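You operate a simulated robot arm through the tools that you are given. There is no shell and no other tool.

You are at the controls of a simulated robot arm. One attempt, no reset.

Task
Use the remote: television on GAME, sound bar muted.
Fine: turn it toward the sound bar first; red key, blue key, green key.

It is judged by the outcome, as a careful person would: the job done as asked, and still so three seconds after it is handed in. It fails if anything else is knocked over, pushed out of place, dropped, spilled or broken.

Robot
A 6-joint arm with a fingered hand, fixed in place. Base frame: the origin is at the foot of the arm, x ahead of it, y to its left, z up. Lengths are in mm, angles in degrees, forces in N, time in s.
With the tool pointing down near the work surface it reaches from about 100 to 580 mm from the base axis. Its first joint turns from -115.0 to 115.0 degrees. Payload 4 kg.
The TCP is the grasp point between the finger pads, 26 mm short of the fingertips. In the tool frame z runs along the fingers and y along their closing line. The gripper opens to 164 mm. The gripper's body begins 73 mm behind the TCP. The gripper is a hand of 5 fingers: y runs from the thumb to the fingers, the wrist lies at [0, 0, -239] in the tool frame, and closing takes about 1.5 s.
Orientation is told as [roll, pitch, yaw] about the base's x, y, z axes, in that order, counted from this pose: with the fingers straight down and closing along the base's y, the tool's x points along the base's -x, its y along +y and its z along -z.

Tools
- The arm moves only by the tool drive_tool. Its argument "moves" is a list of rows, each an object of numbers (a shift or turn left out is 0, a gripper value left out holds the last): "dx", "dy", "dz": the shift along the tool's x, y, z in mm; "ax", "ay", "az": the turn, a rotation vector about the tool's x, y, z in degrees; "jaw": the opening in per cent of the stroke, from 0 (shut) to 100 (fully open). In form: [{"dx": .., "dy": .., "dz": .., "ax": .., "ay": .., "az": .., "jaw": ..}, ...]. A call has 1 to 20 rows; each row is the pose to reach, as a shift and turn from the pose commanded when the call began, along the tool's axes at that moment. A row lasts 0.2 s, in which the tool goes at most 50 mm and 8.6 degrees; a call with a longer step from one row to the next is refused whole, and so is a gripper value outside its range. A pose out of reach is approached as far as the arm can. The call stops where the force on the tool passes 40 N (or 10 N more than at its start, if that is more) or the arm is blocked; 0.2 s more then pass. The fingers move at their own pace (about 45 mm/s each) and stop on an object; they squeeze with about 22 N. The grip force told is the motor's: it shows also when the fingers shut on nothing. Time passes only in rows, and 0.2 s behind the last, so rows that repeat a pose let the fingers close. It gives the time, the measured TCP pose, the force on the tool (base axes), the opening and the grip force at its end, in the units of the frame above (readings bear some noise), with the torque about the TCP (base axes, N m) and any sound that the robot's microphone picked up, and new pictures: "views" is both (left out), scene, wrist or none.
- Cameras (640 x 400 px; columns grow to the right, rows downward): "scene" is fixed at [403.1, 645.6, 1457.1]; the picture's right is [-0.92, 0.39, 0.00], its down [0.22, 0.53, -0.82] and it looks along [-0.32, -0.75, -0.57] (base axes); focal length 333 px, centre (320, 200). "wrist" rides on the gripper at [51, -70, -93] in the tool frame; the picture's right is [0.81, 0.59, 0.00], its down [-0.43, 0.60, -0.68] and it looks along [-0.40, 0.55, 0.74] (tool axes); focal length 270 px, centre (320, 200). There is no depth. A picture from a camera that has moved, and an enlarged one, comes with that camera's place and axes in the base frame and with its lens. The place of the scene camera against the robot may be out by one fixed shift of up to 18 mm in any direction.
- lift_body(by): slides the trunk up (or, below 0, down) by that many mm; the arm rides with it, the base frame stays. It gives what a move gives, with no picture.
- hand_shape(shape): the hand has 5 fingers and takes this shape, open, in about a second: jaw (thumb against the fingers, like two jaws); tri (thumb and two fingers); tip (a fingertip pinch); poke (one finger out to press); point (the index stretched); flat (the hand flat); cup (the hand cupped); fist (a fist). The gripper value then closes the fingers along that shape, each until it touches; the sizes above hold for jaw. It gives what a move gives, with no picture.
- close_up(camera, box): a new picture of the part [left, top, right, bottom] of that camera's present view, enlarged. The clock stands still meanwhile.
- finish_job(): hands the job in; it is judged then, once.

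Nothing tells you positions but the pictures and the camera data. Unless the task says otherwise, let go and move clear before handing in.

The tools are called after "Emit:" by a JSON object that holds its "name" and its "arguments". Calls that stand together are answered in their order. drive_tool: Moves the arm, as the interface text tells. Its arguments: {"type":"object","properties":{"moves":{"type":"array"},"views":{"type":"string","enum":["both","scene","wrist","none"]}},"required":["moves"]} The other tools are called the same way: lift_body (by) slides the trunk up or down; hand_shape (shape) gives the hand a shape; close_up (camera, box) takes an enlarged picture of a part of a camera's view; finish_job () hands the job in.

At the start:

```text
t: 0.0
eef_pos: [297.9, -451.2, 1030.2]
tool_rot: [0.0, 0.0, 0.1]
ft_force: [-1.1, 0.1, -1.0]
wrist_torque: [0.04, -0.03, -0.01]
grip_width: 164.1
finger_force: 0.1
shape: jaw
trunk travel left (down, up): [-750.0, 240.0]
```

scene: 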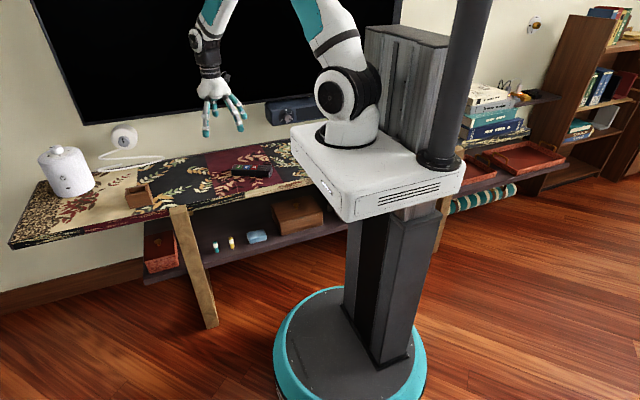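
wrist: 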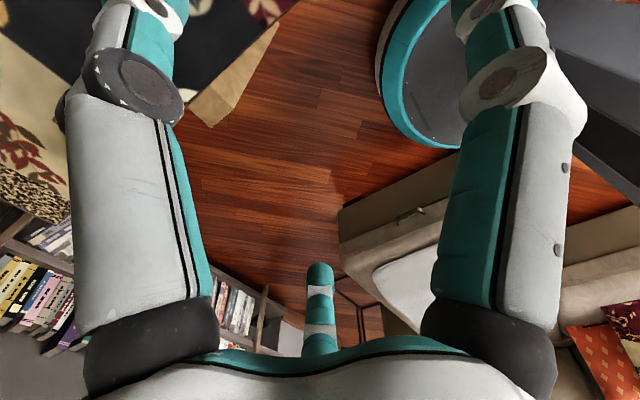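

I see a table with a patterned cloth, a remote on it, a large TV on the wall and a sound bar below it. First I'll take enlarged looks at the remote, the sound bar and the rest of the table.

Emit:
{"name": "close_up", "arguments": {"camera": "scene", "box": [200, 140, 300, 202]}}

Emit:
{"name": "close_up", "arguments": {"camera": "scene", "box": [240, 80, 340, 142]}}

Emit:
{"name": "close_up", "arguments": {"camera": "scene", "box": [0, 100, 320, 300]}}

```text
6.40 times, centred on (250, 171) of scene
camera zoom: at [403.1, 645.6, 1457.1], right [-0.92, 0.39, 0.0], down [0.22, 0.53, -0.82], along [-0.32, -0.75, -0.57], focal length 2133 px, centre (768, 386)
```

zoom: 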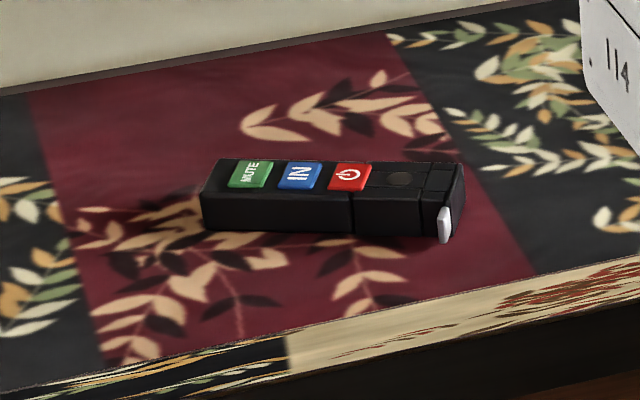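

```text
6.40 times, centred on (290, 111) of scene
camera zoom: at [403.1, 645.6, 1457.1], right [-0.92, 0.39, 0.0], down [0.22, 0.53, -0.82], along [-0.32, -0.75, -0.57], focal length 2133 px, centre (512, 770)
```

zoom: 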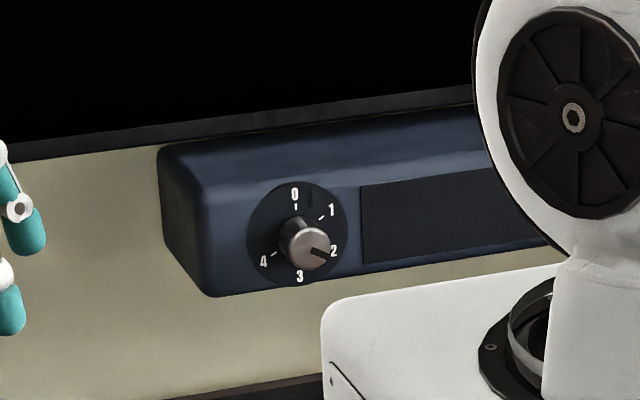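

```text
2.00 times, centred on (160, 200) of scene
camera zoom: at [403.1, 645.6, 1457.1], right [-0.92, 0.39, 0.0], down [0.22, 0.53, -0.82], along [-0.32, -0.75, -0.57], focal length 667 px, centre (640, 200)
```

zoom: 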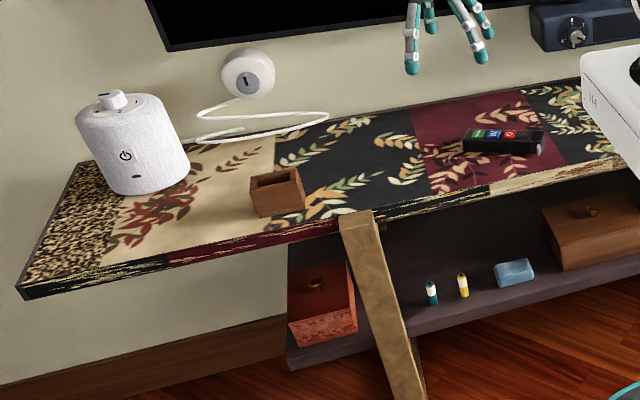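

The remote lies on the table roughly at (200, -580, 760), keys up in the order green, blue, red. The sound bar is on the wall at about (-60, -800, 920). I'll turn the hand so the wrist camera looks at the remote from closer up.

Emit:
{"name": "drive_tool", "arguments": {"moves": [{"az": 8}, {"az": 16}, {"az": 24}, {"az": 32}, {"az": 40}, {"az": 48}, {"az": 56}, {"az": 64}, {"az": 72}, {"az": 80}, {"az": 88}, {"az": 96}, {"az": 104}, {"az": 112}, {"az": 120}, {"az": 128}, {"az": 136}, {"az": 144}, {"az": 152}, {"az": 160}]}}

```text
t: 4.2
eef_pos: [296.4, -451.5, 1031.3]
tool_rot: [0.0, 0.0, -160.1]
ft_force: [1.0, -0.1, -0.3]
wrist_torque: [-0.02, 0.0, -0.01]
grip_width: 163.9
finger_force: 0.0
shape: jaw
trunk travel left (down, up): [-750.0, 240.0]
camera wrist: at [320.0, -368.1, 1123.6], right [0.96, -0.28, 0.0], down [-0.2, -0.71, 0.68], along [-0.19, -0.65, -0.74], focal length 270 px, centre (320, 200)
```

scene: 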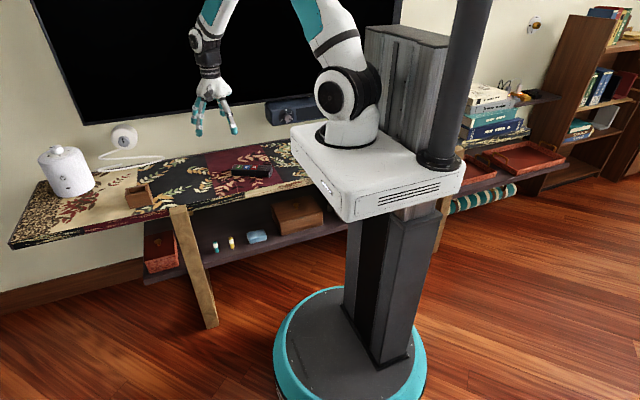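
wrist: 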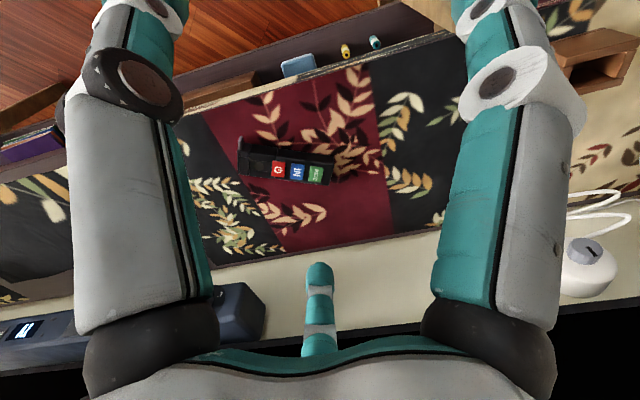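

The wrist camera now sees the remote and part of the sound bar, which has a small lit display. I'll zoom in on both.

Emit:
{"name": "close_up", "arguments": {"camera": "wrist", "box": [220, 125, 348, 205]}}

Emit:
{"name": "close_up", "arguments": {"camera": "wrist", "box": [0, 280, 160, 380]}}

Emit:
{"name": "close_up", "arguments": {"camera": "wrist", "box": [170, 20, 470, 208]}}

```text
5.00 times, centred on (284, 165) of wrist
camera zoom: at [320.0, -368.1, 1123.6], right [0.96, -0.28, 0.0], down [-0.2, -0.71, 0.68], along [-0.19, -0.65, -0.74], focal length 1351 px, centre (500, 375)
```

zoom: 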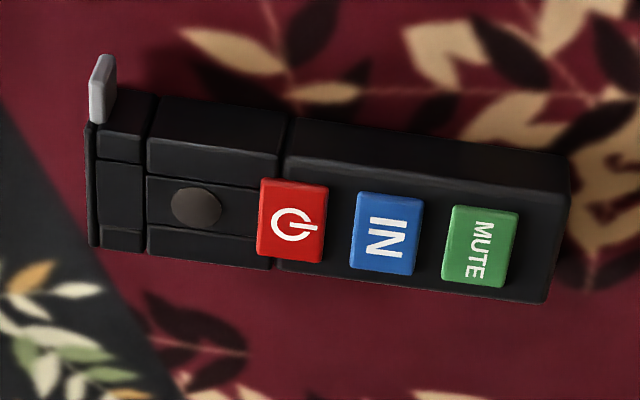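

```text
4.00 times, centred on (80, 330) of wrist
camera zoom: at [320.0, -368.1, 1123.6], right [0.96, -0.28, 0.0], down [-0.2, -0.71, 0.68], along [-0.19, -0.65, -0.74], focal length 1081 px, centre (1280, -320)
```

zoom: 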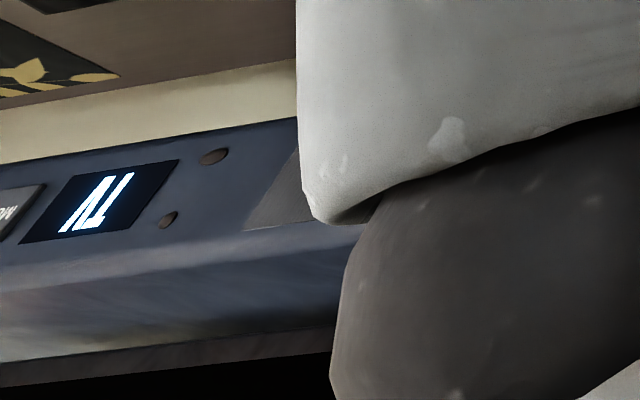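

```text
2.13 times, centred on (320, 114) of wrist
camera zoom: at [320.0, -368.1, 1123.6], right [0.96, -0.28, 0.0], down [-0.2, -0.71, 0.68], along [-0.19, -0.65, -0.74], focal length 575 px, centre (320, 383)
```

zoom: 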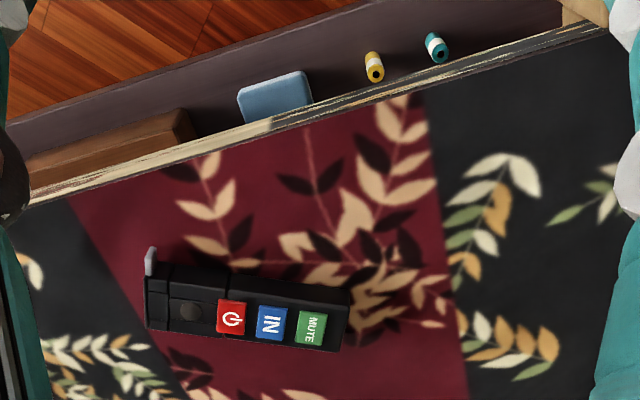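

The remote's key tops are at z≈763: green at about (237,-629) and red at (182,-602). The lettering suggests the green end is the front, and it now points away from the sound bar. I'll lower the trunk for more reach, then move for a better look at both ends.

Emit:
{"name": "lift_body", "arguments": {"by": -120}}

Emit:
{"name": "drive_tool", "arguments": {"moves": [{"az": 5}, {"az": 10, "dx": 20}, {"az": 15, "dx": 40}, {"az": 20, "dx": 60, "dy": -5}, {"az": 25, "dx": 80, "dy": -10}]}}

```text
t: 5.7
eef_pos: [296.2, -451.8, 910.7]
tool_rot: [0.0, -0.1, -160.2]
ft_force: [0.3, 0.7, 0.1]
wrist_torque: [-0.04, 0.05, 0.0]
grip_width: 163.9
finger_force: 0.0
shape: jaw
trunk travel left (down, up): [-630.0, 360.0]
```

```text
t: 6.9
eef_pos: [368.1, -413.6, 910.9]
tool_rot: [0.0, 0.1, 174.9]
ft_force: [0.9, -0.2, -0.8]
wrist_torque: [0.01, 0.02, -0.02]
grip_width: 164.1
finger_force: 0.1
shape: jaw
trunk travel left (down, up): [-630.0, 360.0]
camera wrist: at [424.0, -348.4, 1003.0], right [0.75, -0.66, 0.0], down [-0.48, -0.55, 0.68], along [-0.45, -0.51, -0.74], focal length 270 px, centre (320, 200)
```

scene: 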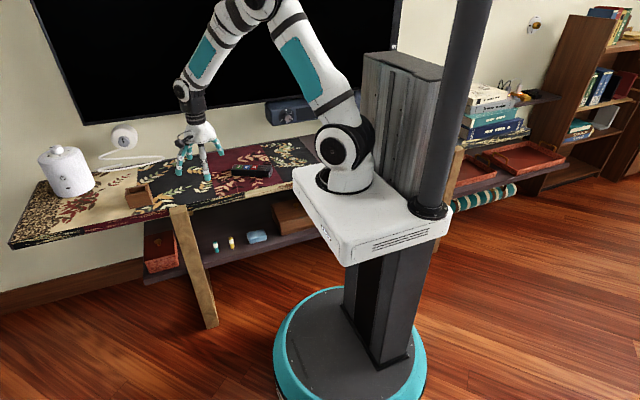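
wrist: 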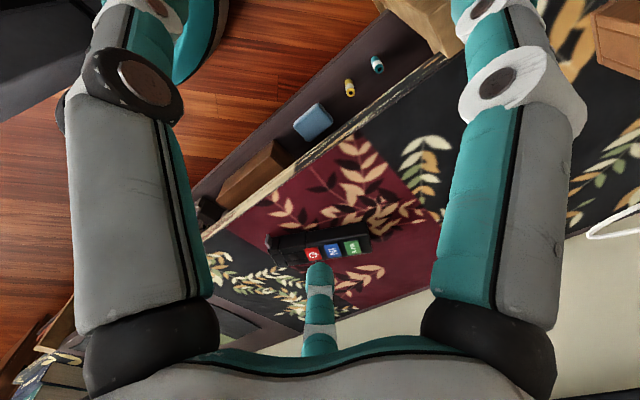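

The hand can turn this far. I'll move toward the wall and slightly right so that the wrist camera can see the green end face of the remote.

Emit:
{"name": "drive_tool", "arguments": {"moves": [{"dx": 10, "dy": 40}, {"dx": 18, "dy": 80}, {"dx": 25, "dy": 119}], "views": "wrist"}}

Emit:
{"name": "close_up", "arguments": {"camera": "wrist", "box": [230, 120, 390, 220]}}

```text
t: 7.7
eef_pos: [382.5, -533.4, 910.8]
tool_rot: [0.1, 0.0, 175.0]
ft_force: [-0.7, -1.1, -0.2]
wrist_torque: [0.02, -0.01, -0.01]
grip_width: 163.7
finger_force: 0.1
shape: jaw
trunk travel left (down, up): [-630.0, 360.0]
camera wrist: at [438.7, -467.7, 1003.0], right [0.75, -0.66, 0.0], down [-0.48, -0.56, 0.68], along [-0.44, -0.51, -0.74], focal length 270 px, centre (320, 200)
```

wrist: 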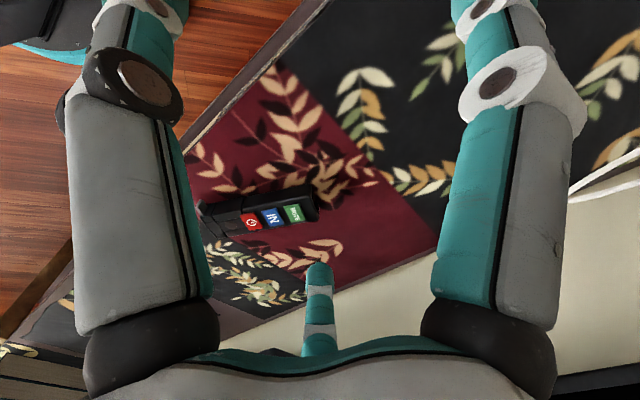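

```text
4.00 times, centred on (310, 170) of wrist
camera zoom: at [438.7, -467.7, 1003.0], right [0.75, -0.66, 0.0], down [-0.48, -0.56, 0.68], along [-0.44, -0.51, -0.74], focal length 1081 px, centre (360, 320)
```

zoom: 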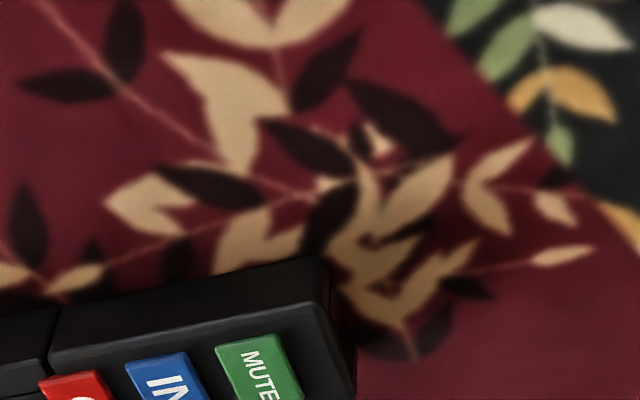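

Emit:
{"name": "close_up", "arguments": {"camera": "wrist", "box": [190, 180, 334, 270]}}

Emit:
{"name": "close_up", "arguments": {"camera": "wrist", "box": [270, 185, 334, 225]}}

```text
4.44 times, centred on (262, 225) of wrist
camera zoom: at [438.7, -467.7, 1003.0], right [0.75, -0.66, 0.0], down [-0.48, -0.56, 0.68], along [-0.44, -0.51, -0.74], focal length 1201 px, centre (578, 89)
```

zoom: 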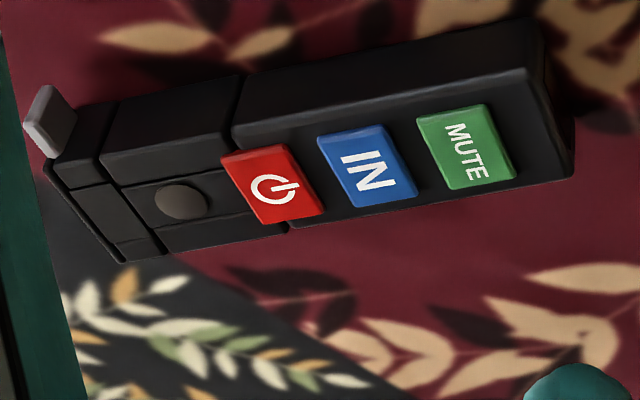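

```text
10.00 times, centred on (302, 205) of wrist
camera zoom: at [438.7, -467.7, 1003.0], right [0.75, -0.66, 0.0], down [-0.48, -0.56, 0.68], along [-0.44, -0.51, -0.74], focal length 2703 px, centre (500, 150)
```

zoom: 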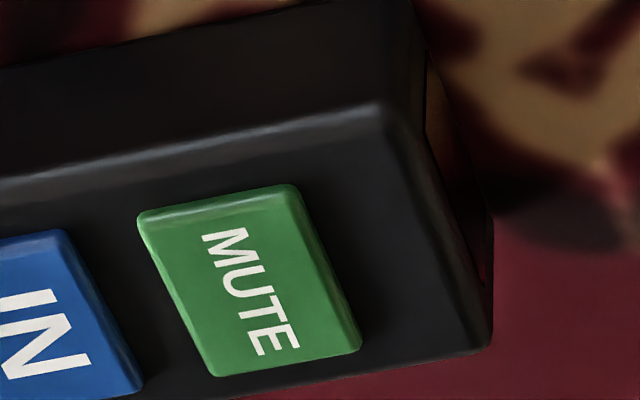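

The front window is at the green end. The remote runs from about (106,-593) at the latch end to (255,-664) at the front end, with key tops at z≈730. Next I'll back off and tilt the hand up to look at the sound bar and find its receiver and displays.

Emit:
{"name": "drive_tool", "arguments": {"moves": [{"dx": -27, "dy": -14, "dz": -24}, {"dx": -54, "dy": -28, "dz": -48}, {"dx": -81, "dy": -42, "dz": -72}, {"dx": -109, "dy": -55, "dz": -96}, {"dx": -136, "dy": -68, "dz": -120}, {"dx": -136, "dy": -68, "dz": -120, "ax": 6.5, "ay": 4.7}, {"dx": -136, "dy": -68, "dz": -120, "ax": 13, "ay": 9.4}, {"dx": -136, "dy": -68, "dz": -120, "ax": 19.4, "ay": 14.2}, {"dx": -136, "dy": -68, "dz": -120, "ax": 25.9, "ay": 18.9}]}}

```text
t: 9.7
eef_pos: [253.2, -453.6, 1027.3]
tool_rot: [-26.5, 18.3, 170.7]
ft_force: [0.4, -0.1, 0.2]
wrist_torque: [-0.03, 0.03, 0.01]
grip_width: 163.8
finger_force: 0.0
shape: jaw
out of reach, approached as far as the arm can: row 9
trunk travel left (down, up): [-630.0, 360.0]
camera wrist: at [269.2, -434.6, 1150.1], right [0.75, -0.66, 0.01], down [-0.65, -0.74, 0.19], along [-0.12, -0.14, -0.98], focal length 270 px, centre (320, 200)
```

scene: 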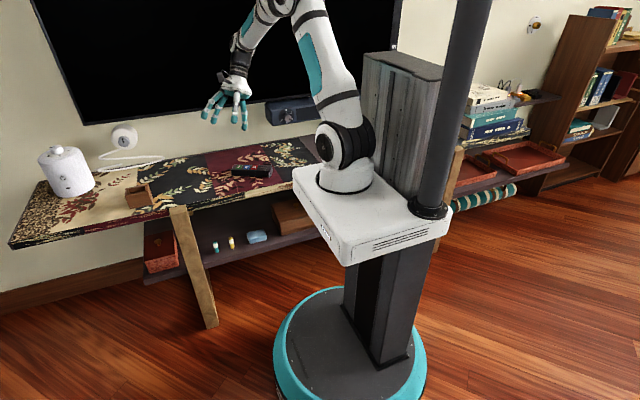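
wrist: 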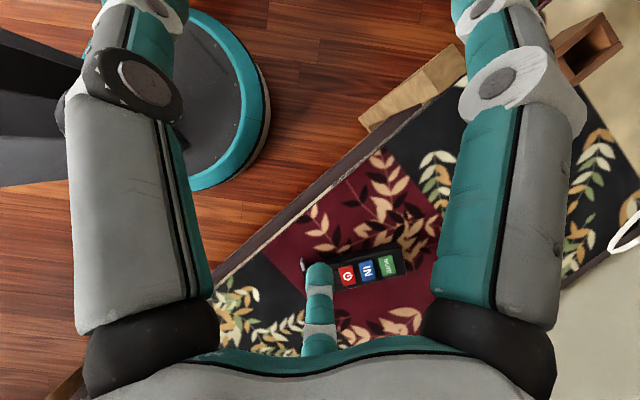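

I tilted the wrong way, since the camera image is upside down. I'll tilt the other way to bring the sound bar into view.

Emit:
{"name": "drive_tool", "arguments": {"moves": [{"ax": -6.5, "ay": -4.7}, {"ax": -13, "ay": -9.4}, {"ax": -19.4, "ay": -14.2}, {"ax": -25.9, "ay": -18.9}, {"ax": -32.4, "ay": -23.6}, {"ax": -38.9, "ay": -28.3}, {"ax": -45.4, "ay": -33}, {"ax": -51.8, "ay": -37.8}]}}

```text
t: 11.5
eef_pos: [254.5, -452.9, 1027.3]
tool_rot: [27.0, -18.2, 170.6]
ft_force: [0.1, 0.1, 0.7]
wrist_torque: [0.0, -0.01, 0.03]
grip_width: 164.0
finger_force: 0.1
shape: jaw
trunk travel left (down, up): [-630.0, 360.0]
camera wrist: at [334.5, -359.4, 1059.1], right [0.75, -0.66, 0.0], down [-0.17, -0.2, 0.96], along [-0.63, -0.73, -0.26], focal length 270 px, centre (320, 200)
```

scene: 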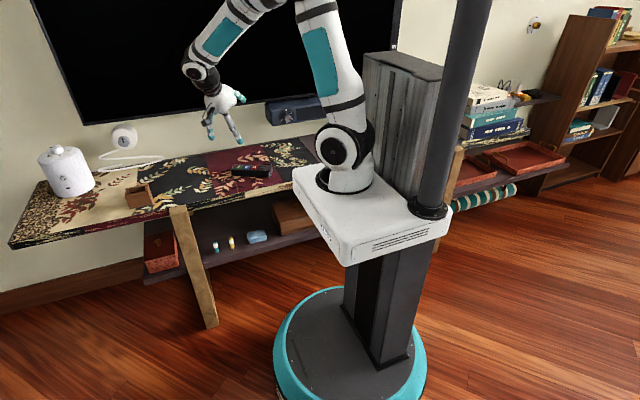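
wrist: 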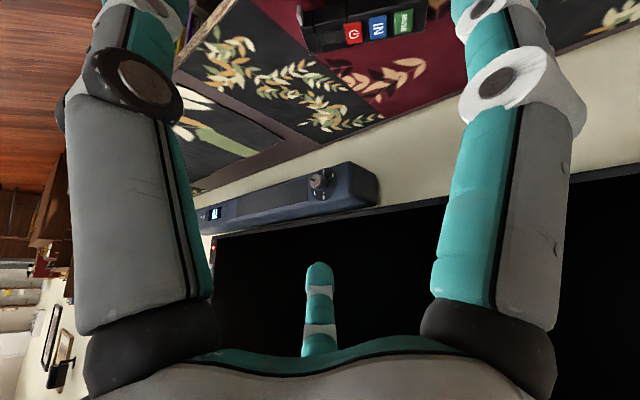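

Emit:
{"name": "close_up", "arguments": {"camera": "wrist", "box": [190, 150, 398, 280]}}

Emit:
{"name": "close_up", "arguments": {"camera": "wrist", "box": [190, 195, 254, 259]}}

Emit:
{"name": "close_up", "arguments": {"camera": "wrist", "box": [290, 150, 386, 210]}}

Emit:
{"name": "close_up", "arguments": {"camera": "wrist", "box": [290, 0, 434, 60]}}

```text
3.08 times, centred on (294, 215) of wrist
camera zoom: at [334.5, -359.4, 1059.1], right [0.75, -0.66, 0.0], down [-0.17, -0.2, 0.96], along [-0.63, -0.73, -0.26], focal length 832 px, centre (400, 154)
```

zoom: 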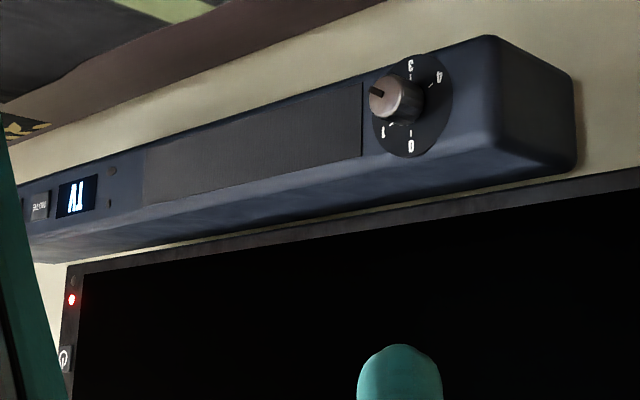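

```text
6.25 times, centred on (222, 227) of wrist
camera zoom: at [334.5, -359.4, 1059.1], right [0.75, -0.66, 0.0], down [-0.17, -0.2, 0.96], along [-0.63, -0.73, -0.26], focal length 1689 px, centre (932, 31)
```

zoom: 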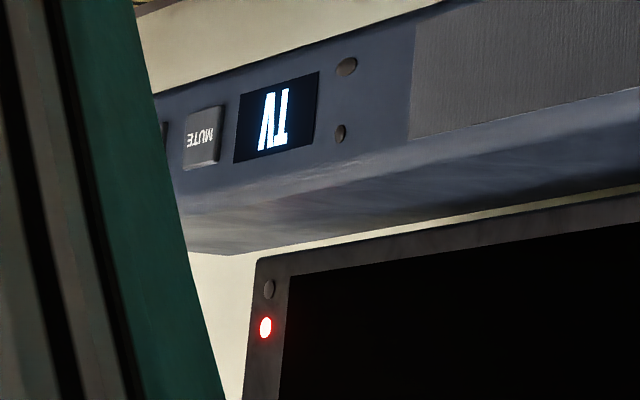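

```text
6.67 times, centred on (338, 180) of wrist
camera zoom: at [334.5, -359.4, 1059.1], right [0.75, -0.66, 0.0], down [-0.17, -0.2, 0.96], along [-0.63, -0.73, -0.26], focal length 1802 px, centre (200, 333)
```

zoom: 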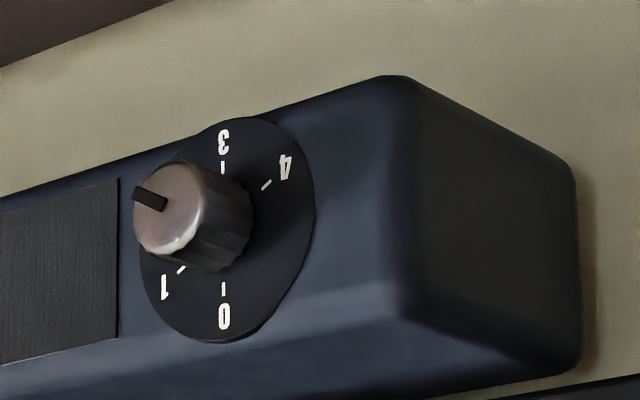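

```text
4.44 times, centred on (362, 30) of wrist
camera zoom: at [334.5, -359.4, 1059.1], right [0.75, -0.66, 0.0], down [-0.17, -0.2, 0.96], along [-0.63, -0.73, -0.26], focal length 1201 px, centre (133, 956)
```

zoom: 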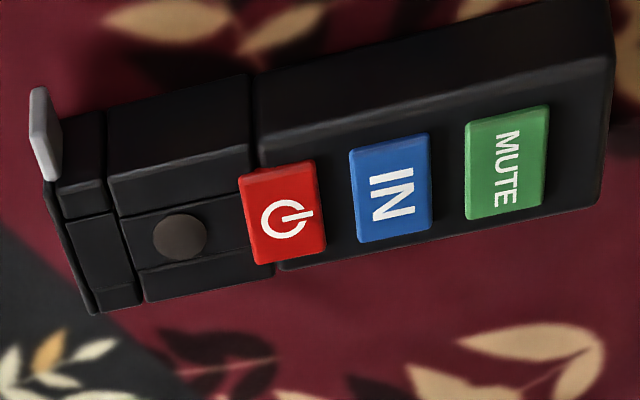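

Both receivers lie in nearly the same direction. The sound bar's sensor dots are at about (-455,-805,850) and the TV's at about (-670,-890,940), so the front should point at roughly -158° from where I'll place the remote. The TV is in standby (red light) and the sound bar shows "TV". I'll level the hand, then turn it to grip across the remote.

Emit:
{"name": "drive_tool", "arguments": {"moves": [{"ax": 6.5, "ay": 4.7}, {"ax": 13, "ay": 9.4}, {"ax": 19.4, "ay": 14.2}, {"ax": 25.9, "ay": 18.9}], "views": "none"}}

Emit:
{"name": "drive_tool", "arguments": {"moves": [{"az": -8}, {"az": -16}, {"az": -24}, {"az": -32}, {"az": -40}, {"az": -48}, {"az": -56}, {"az": -64}, {"az": -72}, {"az": -80}, {"az": -88}, {"az": -96}, {"az": -104}, {"az": -112}, {"az": -120}, {"az": -128}, {"az": -136}, {"az": -144}, {"az": -152}, {"az": -159.5}], "views": "scene"}}

```text
t: 12.5
eef_pos: [253.1, -454.5, 1026.2]
tool_rot: [-0.1, 0.1, 175.1]
ft_force: [0.0, -0.3, 0.3]
wrist_torque: [-0.01, 0.01, 0.05]
grip_width: 163.9
finger_force: 0.1
shape: jaw
trunk travel left (down, up): [-630.0, 360.0]
```

```text
t: 16.7
eef_pos: [253.9, -453.7, 1026.6]
tool_rot: [0.0, 0.0, -25.3]
ft_force: [0.1, 0.3, -0.8]
wrist_torque: [-0.01, 0.02, -0.03]
grip_width: 163.8
finger_force: 0.1
shape: jaw
trunk travel left (down, up): [-630.0, 360.0]
```

scene: 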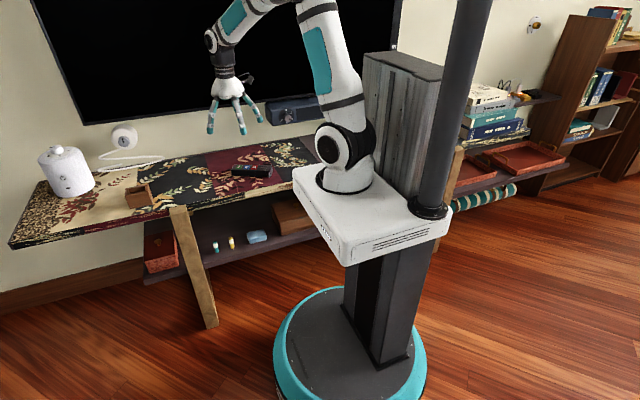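

Now I'll lower the trunk and go above the remote's centre (180,-628) at a safe height.

Emit:
{"name": "lift_body", "arguments": {"by": -190}}

Emit:
{"name": "drive_tool", "arguments": {"moves": [{"dx": -2, "dy": -47}, {"dx": -4, "dy": -94}, {"dx": -6, "dy": -141}, {"dx": -8, "dy": -189}]}}

```text
t: 18.8
eef_pos: [254.2, -453.8, 835.8]
tool_rot: [0.0, 0.0, -25.5]
ft_force: [-0.1, 0.2, 0.4]
wrist_torque: [0.0, -0.03, 0.01]
grip_width: 164.0
finger_force: 0.0
shape: jaw
trunk travel left (down, up): [-440.0, 550.0]
```

```text
t: 19.8
eef_pos: [178.5, -627.2, 836.0]
tool_rot: [0.0, -0.1, -25.5]
ft_force: [-0.5, 0.5, 0.1]
wrist_torque: [-0.05, -0.01, 0.01]
grip_width: 163.7
finger_force: 0.1
shape: jaw
trunk travel left (down, up): [-440.0, 550.0]
camera wrist: at [102.3, -667.8, 928.6], right [-0.48, 0.88, 0.0], down [0.65, 0.35, 0.68], along [0.6, 0.32, -0.74], focal length 270 px, centre (320, 200)
```

scene: 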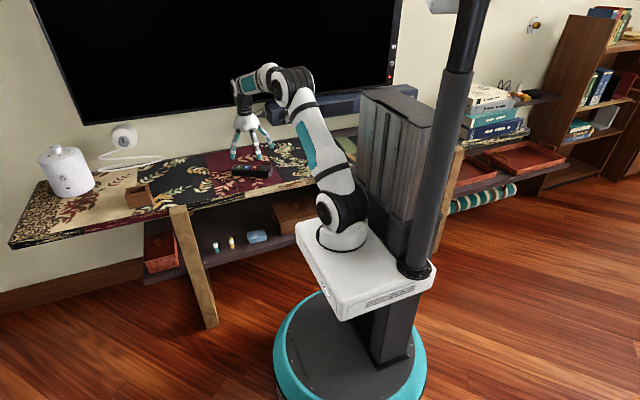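
wrist: 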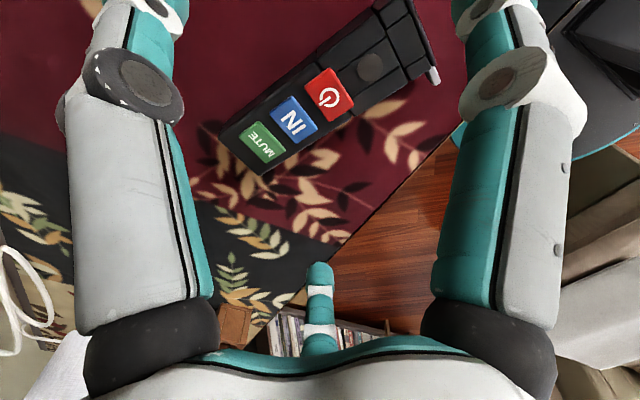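

The wrist view confirms the remote is centred under the tool, with its axis at -25.4°. I'll descend, stopping a little above the grip height to check clearance.

Emit:
{"name": "drive_tool", "arguments": {"moves": [{"dz": 25}, {"dz": 50}, {"dz": 75}, {"dz": 92}, {"dz": 100}]}}

Emit:
{"name": "close_up", "arguments": {"camera": "scene", "box": [200, 70, 330, 200]}}

```text
t: 21.0
eef_pos: [180.6, -624.0, 730.8]
tool_rot: [0.5, 0.3, -25.4]
ft_force: [0.2, -0.5, -1.1]
wrist_torque: [0.05, 0.03, 0.02]
grip_width: 164.0
finger_force: 0.0
shape: jaw
trunk travel left (down, up): [-440.0, 550.0]
camera wrist: at [104.6, -665.6, 822.9], right [-0.48, 0.88, 0.01], down [0.65, 0.34, 0.68], along [0.59, 0.33, -0.73], focal length 270 px, centre (320, 200)
```

scene: 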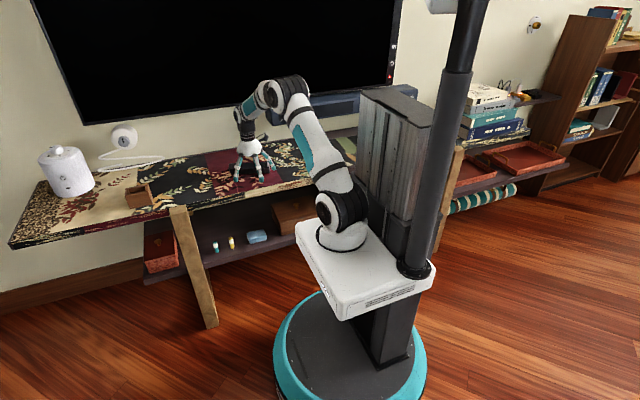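
wrist: 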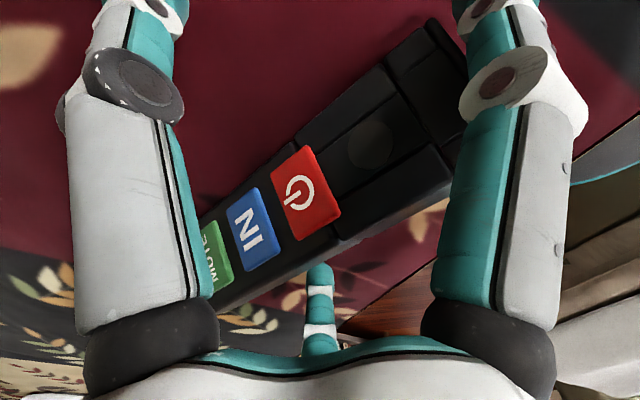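

```text
3.08 times, centred on (265, 135) of scene
camera zoom: at [403.1, 645.6, 1457.1], right [-0.92, 0.39, 0.0], down [0.22, 0.53, -0.82], along [-0.32, -0.75, -0.57], focal length 1026 px, centre (489, 400)
```

zoom: 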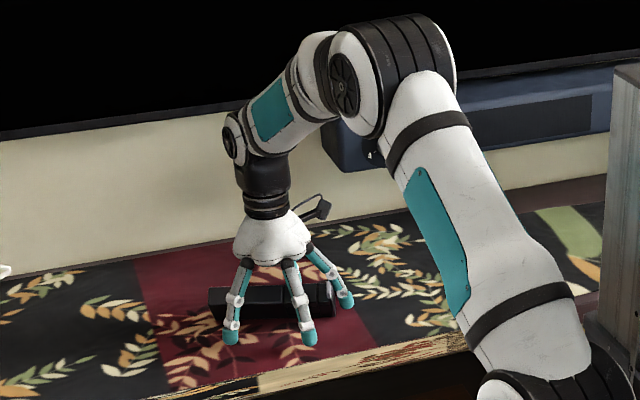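

The fingers straddle the remote with clearance. I'll go down a little further and close across its sides.

Emit:
{"name": "drive_tool", "arguments": {"moves": [{"dz": 6}, {"dz": 6, "jaw": 60}, {"dz": 6, "jaw": 60}, {"dz": 6, "jaw": 60}, {"dz": 6, "jaw": 60}]}}

Emit:
{"name": "close_up", "arguments": {"camera": "scene", "box": [210, 110, 300, 200]}}

```text
t: 22.2
eef_pos: [179.5, -625.0, 730.7]
tool_rot: [0.1, 0.1, -25.5]
ft_force: [0.6, 0.5, 0.3]
wrist_torque: [0.0, -0.02, 0.0]
grip_width: 100.5
finger_force: 0.1
shape: jaw
trunk travel left (down, up): [-440.0, 550.0]
camera wrist: at [104.3, -666.2, 823.6], right [-0.48, 0.88, 0.0], down [0.65, 0.35, 0.68], along [0.6, 0.32, -0.74], focal length 270 px, centre (320, 200)
```

scene: 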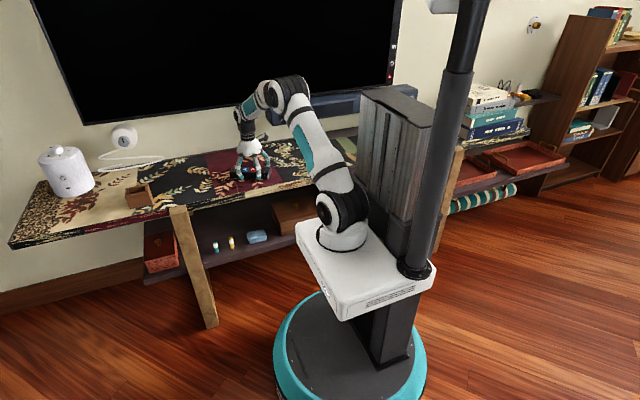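
wrist: 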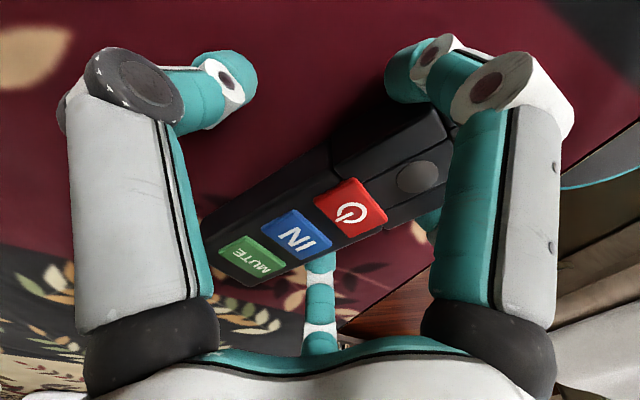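

```text
4.44 times, centred on (255, 155) of scene
camera zoom: at [403.1, 645.6, 1457.1], right [-0.92, 0.39, 0.0], down [0.22, 0.53, -0.82], along [-0.32, -0.75, -0.57], focal length 1482 px, centre (609, 400)
```

zoom: 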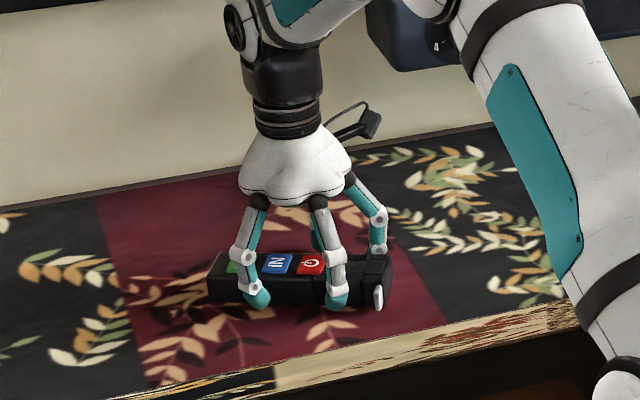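

Emit:
{"name": "drive_tool", "arguments": {"moves": [{"dz": 4}, {"dz": 8}, {"dz": 8, "jaw": 0}, {"dz": 8, "jaw": 0}, {"dz": 8, "jaw": 0}, {"dz": 8, "jaw": 0}, {"dz": 8, "jaw": 0}, {"dz": 8, "jaw": 0}]}}

Emit:
{"name": "close_up", "arguments": {"camera": "scene", "box": [210, 110, 300, 200]}}

```text
t: 24.0
eef_pos: [177.7, -627.4, 727.0]
tool_rot: [-0.4, -0.3, -25.5]
ft_force: [-4.8, -6.4, 36.6]
wrist_torque: [-0.18, 0.27, -0.01]
grip_width: 43.7
finger_force: 22.1
shape: jaw
trunk travel left (down, up): [-440.0, 550.0]
camera wrist: at [102.5, -666.9, 819.3], right [-0.48, 0.88, -0.01], down [0.65, 0.36, 0.68], along [0.6, 0.32, -0.74], focal length 270 px, centre (320, 200)
```

scene: 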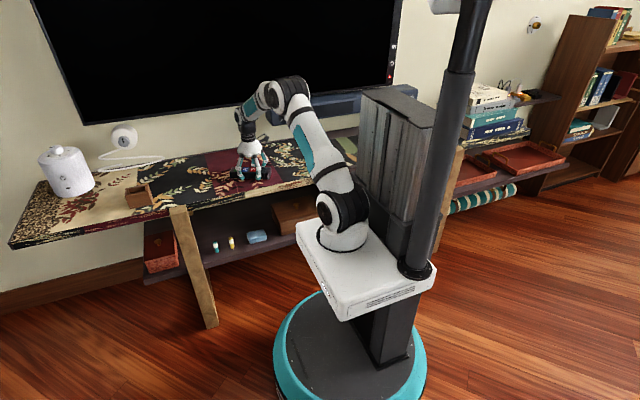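
wrist: 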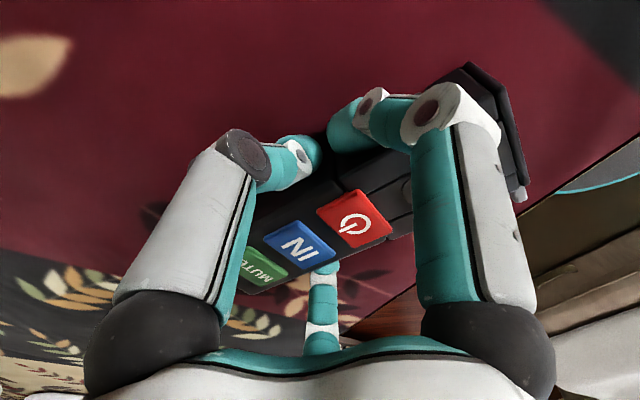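

```text
4.44 times, centred on (255, 155) of scene
camera zoom: at [403.1, 645.6, 1457.1], right [-0.92, 0.39, 0.0], down [0.22, 0.53, -0.82], along [-0.32, -0.75, -0.57], focal length 1482 px, centre (609, 400)
```

zoom: 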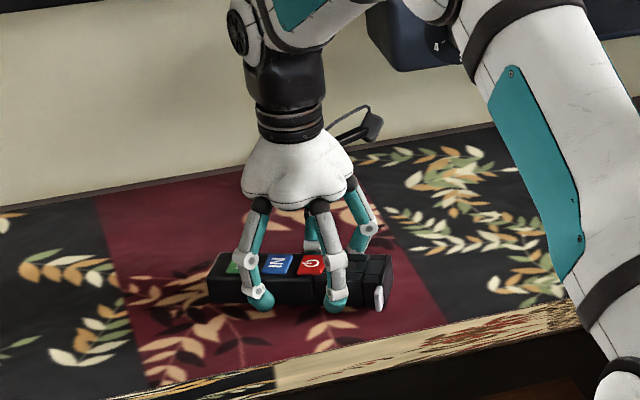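

The remote is gripped at 43.7 mm. The fingertips press lightly on the table, so I'll lift 30 mm and check that it comes up.

Emit:
{"name": "drive_tool", "arguments": {"moves": [{"dz": -8}, {"dz": -20}, {"dz": -35}, {"dz": -40}]}}

Emit:
{"name": "close_up", "arguments": {"camera": "scene", "box": [210, 110, 300, 200]}}

```text
t: 25.0
eef_pos: [180.5, -626.2, 763.2]
tool_rot: [0.2, 0.0, -25.6]
ft_force: [-0.4, -0.2, -2.5]
wrist_torque: [-0.05, 0.02, 0.03]
grip_width: 41.8
finger_force: 21.6
shape: jaw
trunk travel left (down, up): [-440.0, 550.0]
camera wrist: at [104.0, -666.6, 854.9], right [-0.48, 0.88, 0.0], down [0.65, 0.35, 0.68], along [0.6, 0.32, -0.74], focal length 270 px, centre (320, 200)
```

scene: 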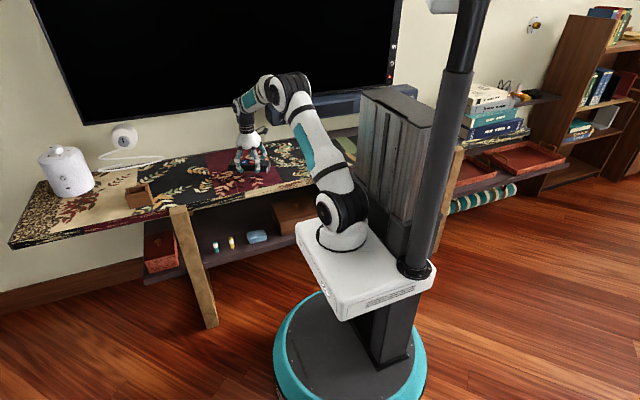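
wrist: 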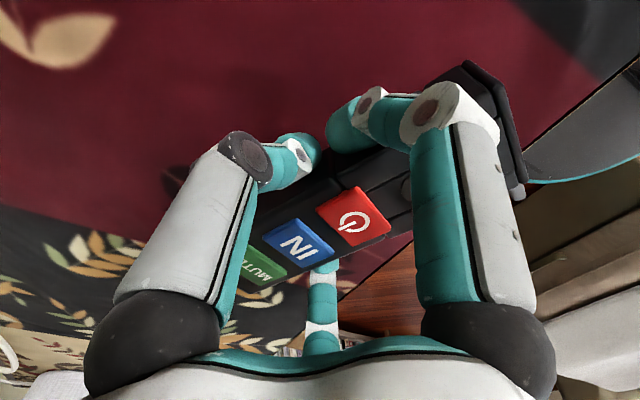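

```text
4.44 times, centred on (255, 155) of scene
camera zoom: at [403.1, 645.6, 1457.1], right [-0.92, 0.39, 0.0], down [0.22, 0.53, -0.82], along [-0.32, -0.75, -0.57], focal length 1482 px, centre (609, 400)
```

zoom: 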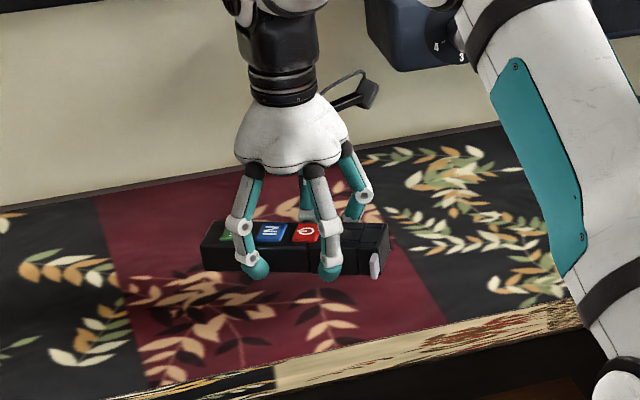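

It is lifted cleanly and held level. Now I'll turn it -132.5° so the front faces the receivers, shifting slightly toward the robot.

Emit:
{"name": "drive_tool", "arguments": {"moves": [{"az": 7.8, "dx": 1.5, "dy": 1.7}, {"az": 15.6, "dx": 3, "dy": 3.4}, {"az": 23.4, "dx": 4.5, "dy": 5}, {"az": 31.2, "dx": 6, "dy": 6.7}, {"az": 39, "dx": 7.5, "dy": 8.4}, {"az": 46.8, "dx": 9, "dy": 10}, {"az": 54.6, "dx": 10.5, "dy": 11.7}, {"az": 62.4, "dx": 12, "dy": 13.4}, {"az": 70.2, "dx": 13.5, "dy": 15}, {"az": 78, "dx": 15, "dy": 16.7}, {"az": 85.8, "dx": 16.5, "dy": 18.4}, {"az": 93.6, "dx": 18, "dy": 20}, {"az": 101.4, "dx": 19.5, "dy": 21.7}, {"az": 109.2, "dx": 21, "dy": 23.4}, {"az": 117, "dx": 22.5, "dy": 25}, {"az": 124.8, "dx": 23.5, "dy": 26.5}, {"az": 132.5, "dx": 24.5, "dy": 28}, {"az": 132.5, "dx": 24.5, "dy": 28}]}}

Emit:
{"name": "close_up", "arguments": {"camera": "scene", "box": [210, 110, 300, 200]}}

```text
t: 28.8
eef_pos: [170.5, -591.6, 762.4]
tool_rot: [-0.1, 0.1, -158.1]
ft_force: [-1.0, -0.2, -1.2]
wrist_torque: [0.03, -0.02, 0.0]
grip_width: 41.3
finger_force: 21.9
shape: jaw
trunk travel left (down, up): [-440.0, 550.0]
camera wrist: at [190.7, -506.6, 855.0], right [0.97, -0.24, 0.0], down [-0.18, -0.71, 0.68], along [-0.16, -0.66, -0.74], focal length 270 px, centre (320, 200)
```

scene: 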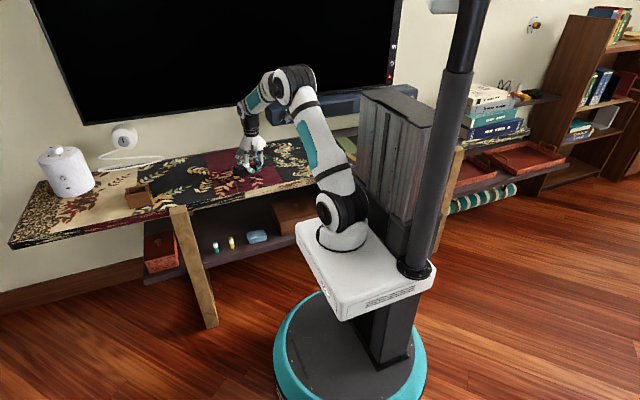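
wrist: 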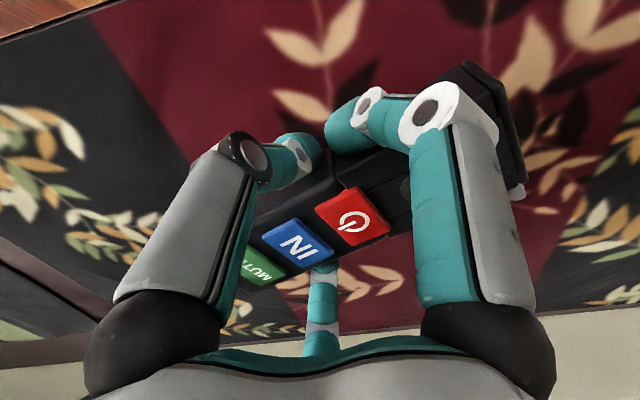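

```text
4.44 times, centred on (255, 155) of scene
camera zoom: at [403.1, 645.6, 1457.1], right [-0.92, 0.39, 0.0], down [0.22, 0.53, -0.82], along [-0.32, -0.75, -0.57], focal length 1482 px, centre (609, 400)
```

zoom: 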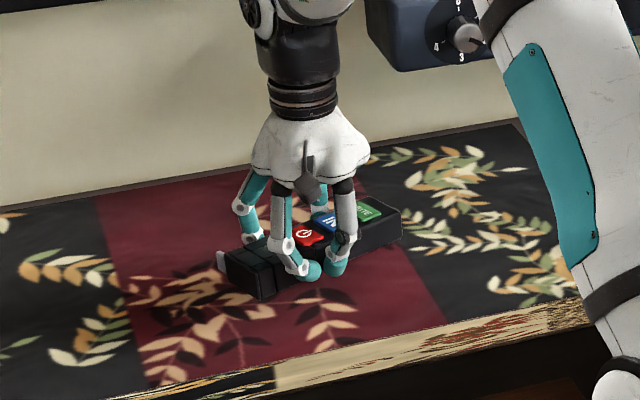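

The front (green) end now points toward the sound bar. I'll lower it to the table gently.

Emit:
{"name": "drive_tool", "arguments": {"moves": [{"dz": 15}, {"dz": 25}, {"dz": 30}, {"dz": 33}, {"dz": 35}, {"dz": 35}], "views": "none"}}

Emit:
{"name": "close_up", "arguments": {"camera": "scene", "box": [210, 110, 300, 200]}}

```text
t: 30.2
eef_pos: [169.1, -589.7, 728.3]
tool_rot: [0.1, 0.0, -158.0]
ft_force: [-1.8, -0.6, 5.0]
wrist_torque: [0.12, 0.07, 0.01]
grip_width: 41.5
finger_force: 21.8
shape: jaw
trunk travel left (down, up): [-440.0, 550.0]
```

```text
4.44 times, centred on (255, 155) of scene
camera zoom: at [403.1, 645.6, 1457.1], right [-0.92, 0.39, 0.0], down [0.22, 0.53, -0.82], along [-0.32, -0.75, -0.57], focal length 1482 px, centre (609, 400)
```

zoom: 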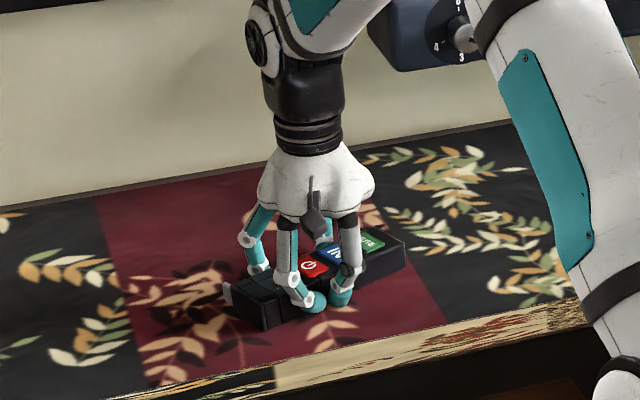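

It touches the table. I'll open the fingers and rise clear.

Emit:
{"name": "drive_tool", "arguments": {"moves": [{"jaw": 30}, {"jaw": 45, "dz": -1}, {"jaw": 60, "dz": -2}, {"jaw": 70, "dz": -2}, {"jaw": 70, "dz": -2}, {"jaw": 70, "dz": -2}, {"jaw": 70, "dz": -20}, {"jaw": 80, "dz": -50}, {"jaw": 90, "dz": -85}, {"jaw": 100, "dz": -120}]}}

Emit:
{"name": "close_up", "arguments": {"camera": "scene", "box": [210, 110, 300, 200]}}

```text
t: 32.4
eef_pos: [170.3, -590.9, 847.5]
tool_rot: [-0.1, 0.0, -157.9]
ft_force: [0.8, -0.7, -0.2]
wrist_torque: [0.02, -0.02, 0.03]
grip_width: 164.2
finger_force: 0.0
shape: jaw
trunk travel left (down, up): [-440.0, 550.0]
camera wrist: at [190.4, -506.9, 940.3], right [0.97, -0.24, 0.0], down [-0.18, -0.71, 0.68], along [-0.16, -0.66, -0.74], focal length 270 px, centre (320, 200)
```

scene: 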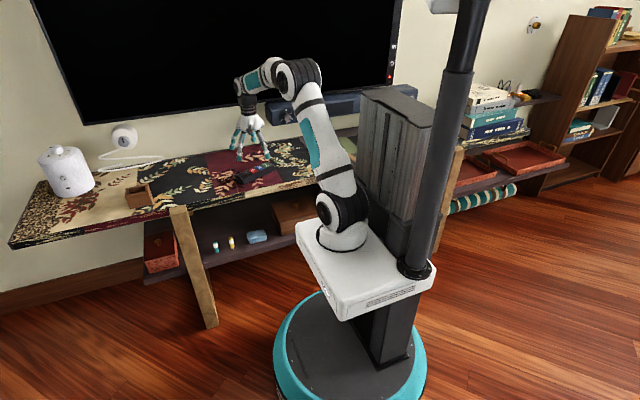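
wrist: 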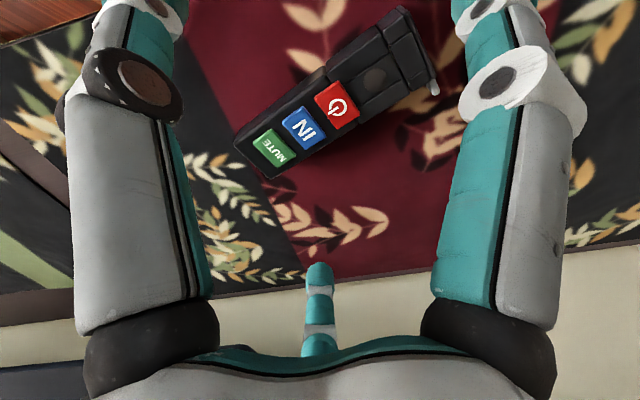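

```text
4.44 times, centred on (255, 155) of scene
camera zoom: at [403.1, 645.6, 1457.1], right [-0.92, 0.39, 0.0], down [0.22, 0.53, -0.82], along [-0.32, -0.75, -0.57], focal length 1482 px, centre (609, 400)
```

zoom: 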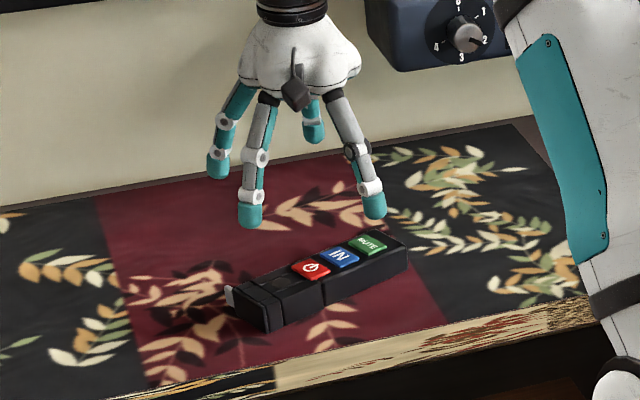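

The remote is set down pointing at -157.5°. Keys: red ≈(182,-595), blue ≈(149,-609), green ≈(115,-623), tops z≈730. Next I'll switch to the poke shape and see where the fingertip is.

Emit:
{"name": "hand_shape", "arguments": {"shape": "poke"}}

Emit:
{"name": "drive_tool", "arguments": {"moves": [{"dz": 0}]}}

Emit:
{"name": "close_up", "arguments": {"camera": "scene", "box": [210, 90, 300, 180]}}

```text
t: 33.3
eef_pos: [169.8, -591.6, 846.9]
tool_rot: [0.0, 0.0, -158.0]
ft_force: [0.2, 0.6, 0.3]
wrist_torque: [0.0, -0.02, 0.02]
grip_width: 0.0
finger_force: 0.1
shape: poke
trunk travel left (down, up): [-440.0, 550.0]
```

```text
t: 33.7
eef_pos: [170.5, -590.8, 847.3]
tool_rot: [0.0, 0.0, -158.0]
ft_force: [-0.3, -0.6, 0.0]
wrist_torque: [-0.01, -0.02, 0.0]
grip_width: 0.0
finger_force: 0.1
shape: poke
trunk travel left (down, up): [-440.0, 550.0]
camera wrist: at [190.4, -507.0, 939.8], right [0.97, -0.24, 0.0], down [-0.18, -0.71, 0.68], along [-0.16, -0.66, -0.74], focal length 270 px, centre (320, 200)
```

scene: 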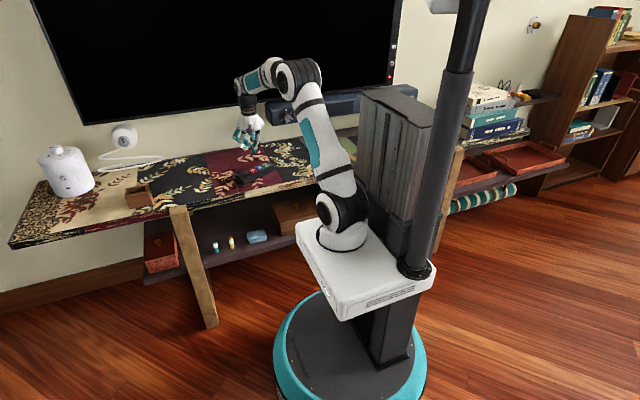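
wrist: 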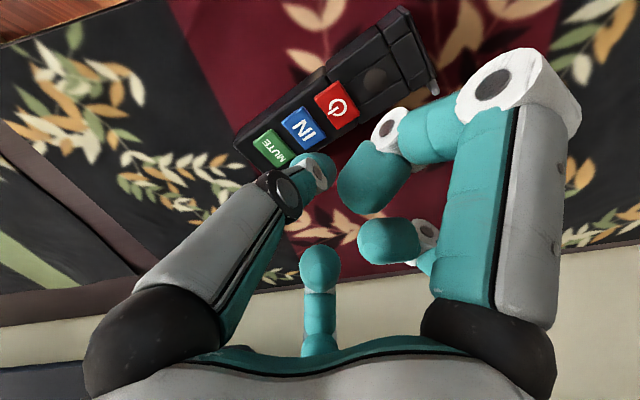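

```text
4.44 times, centred on (255, 135) of scene
camera zoom: at [403.1, 645.6, 1457.1], right [-0.92, 0.39, 0.0], down [0.22, 0.53, -0.82], along [-0.32, -0.75, -0.57], focal length 1482 px, centre (609, 489)
```

zoom: 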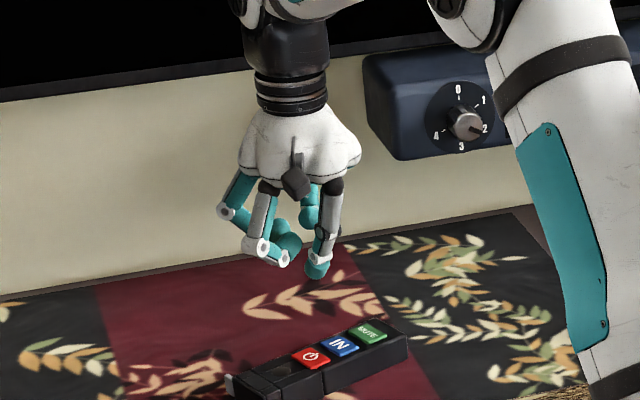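

Emit:
{"name": "close_up", "arguments": {"camera": "wrist", "box": [230, 110, 390, 210]}}

Emit:
{"name": "close_up", "arguments": {"camera": "scene", "box": [235, 110, 283, 158]}}

```text
4.00 times, centred on (310, 160) of wrist
camera zoom: at [190.4, -507.0, 939.8], right [0.97, -0.24, 0.0], down [-0.18, -0.71, 0.68], along [-0.16, -0.66, -0.74], focal length 1081 px, centre (360, 360)
```

zoom: 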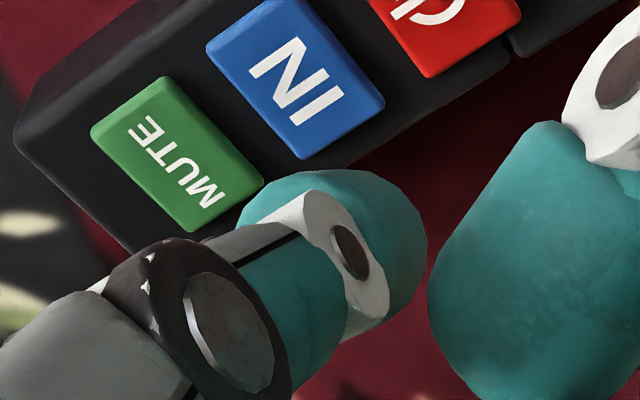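

```text
8.33 times, centred on (259, 134) of scene
camera zoom: at [403.1, 645.6, 1457.1], right [-0.92, 0.39, 0.0], down [0.22, 0.53, -0.82], along [-0.32, -0.75, -0.57], focal length 2778 px, centre (828, 750)
```

zoom: 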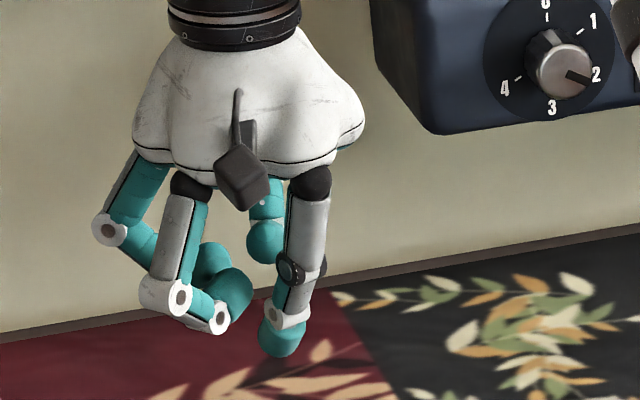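

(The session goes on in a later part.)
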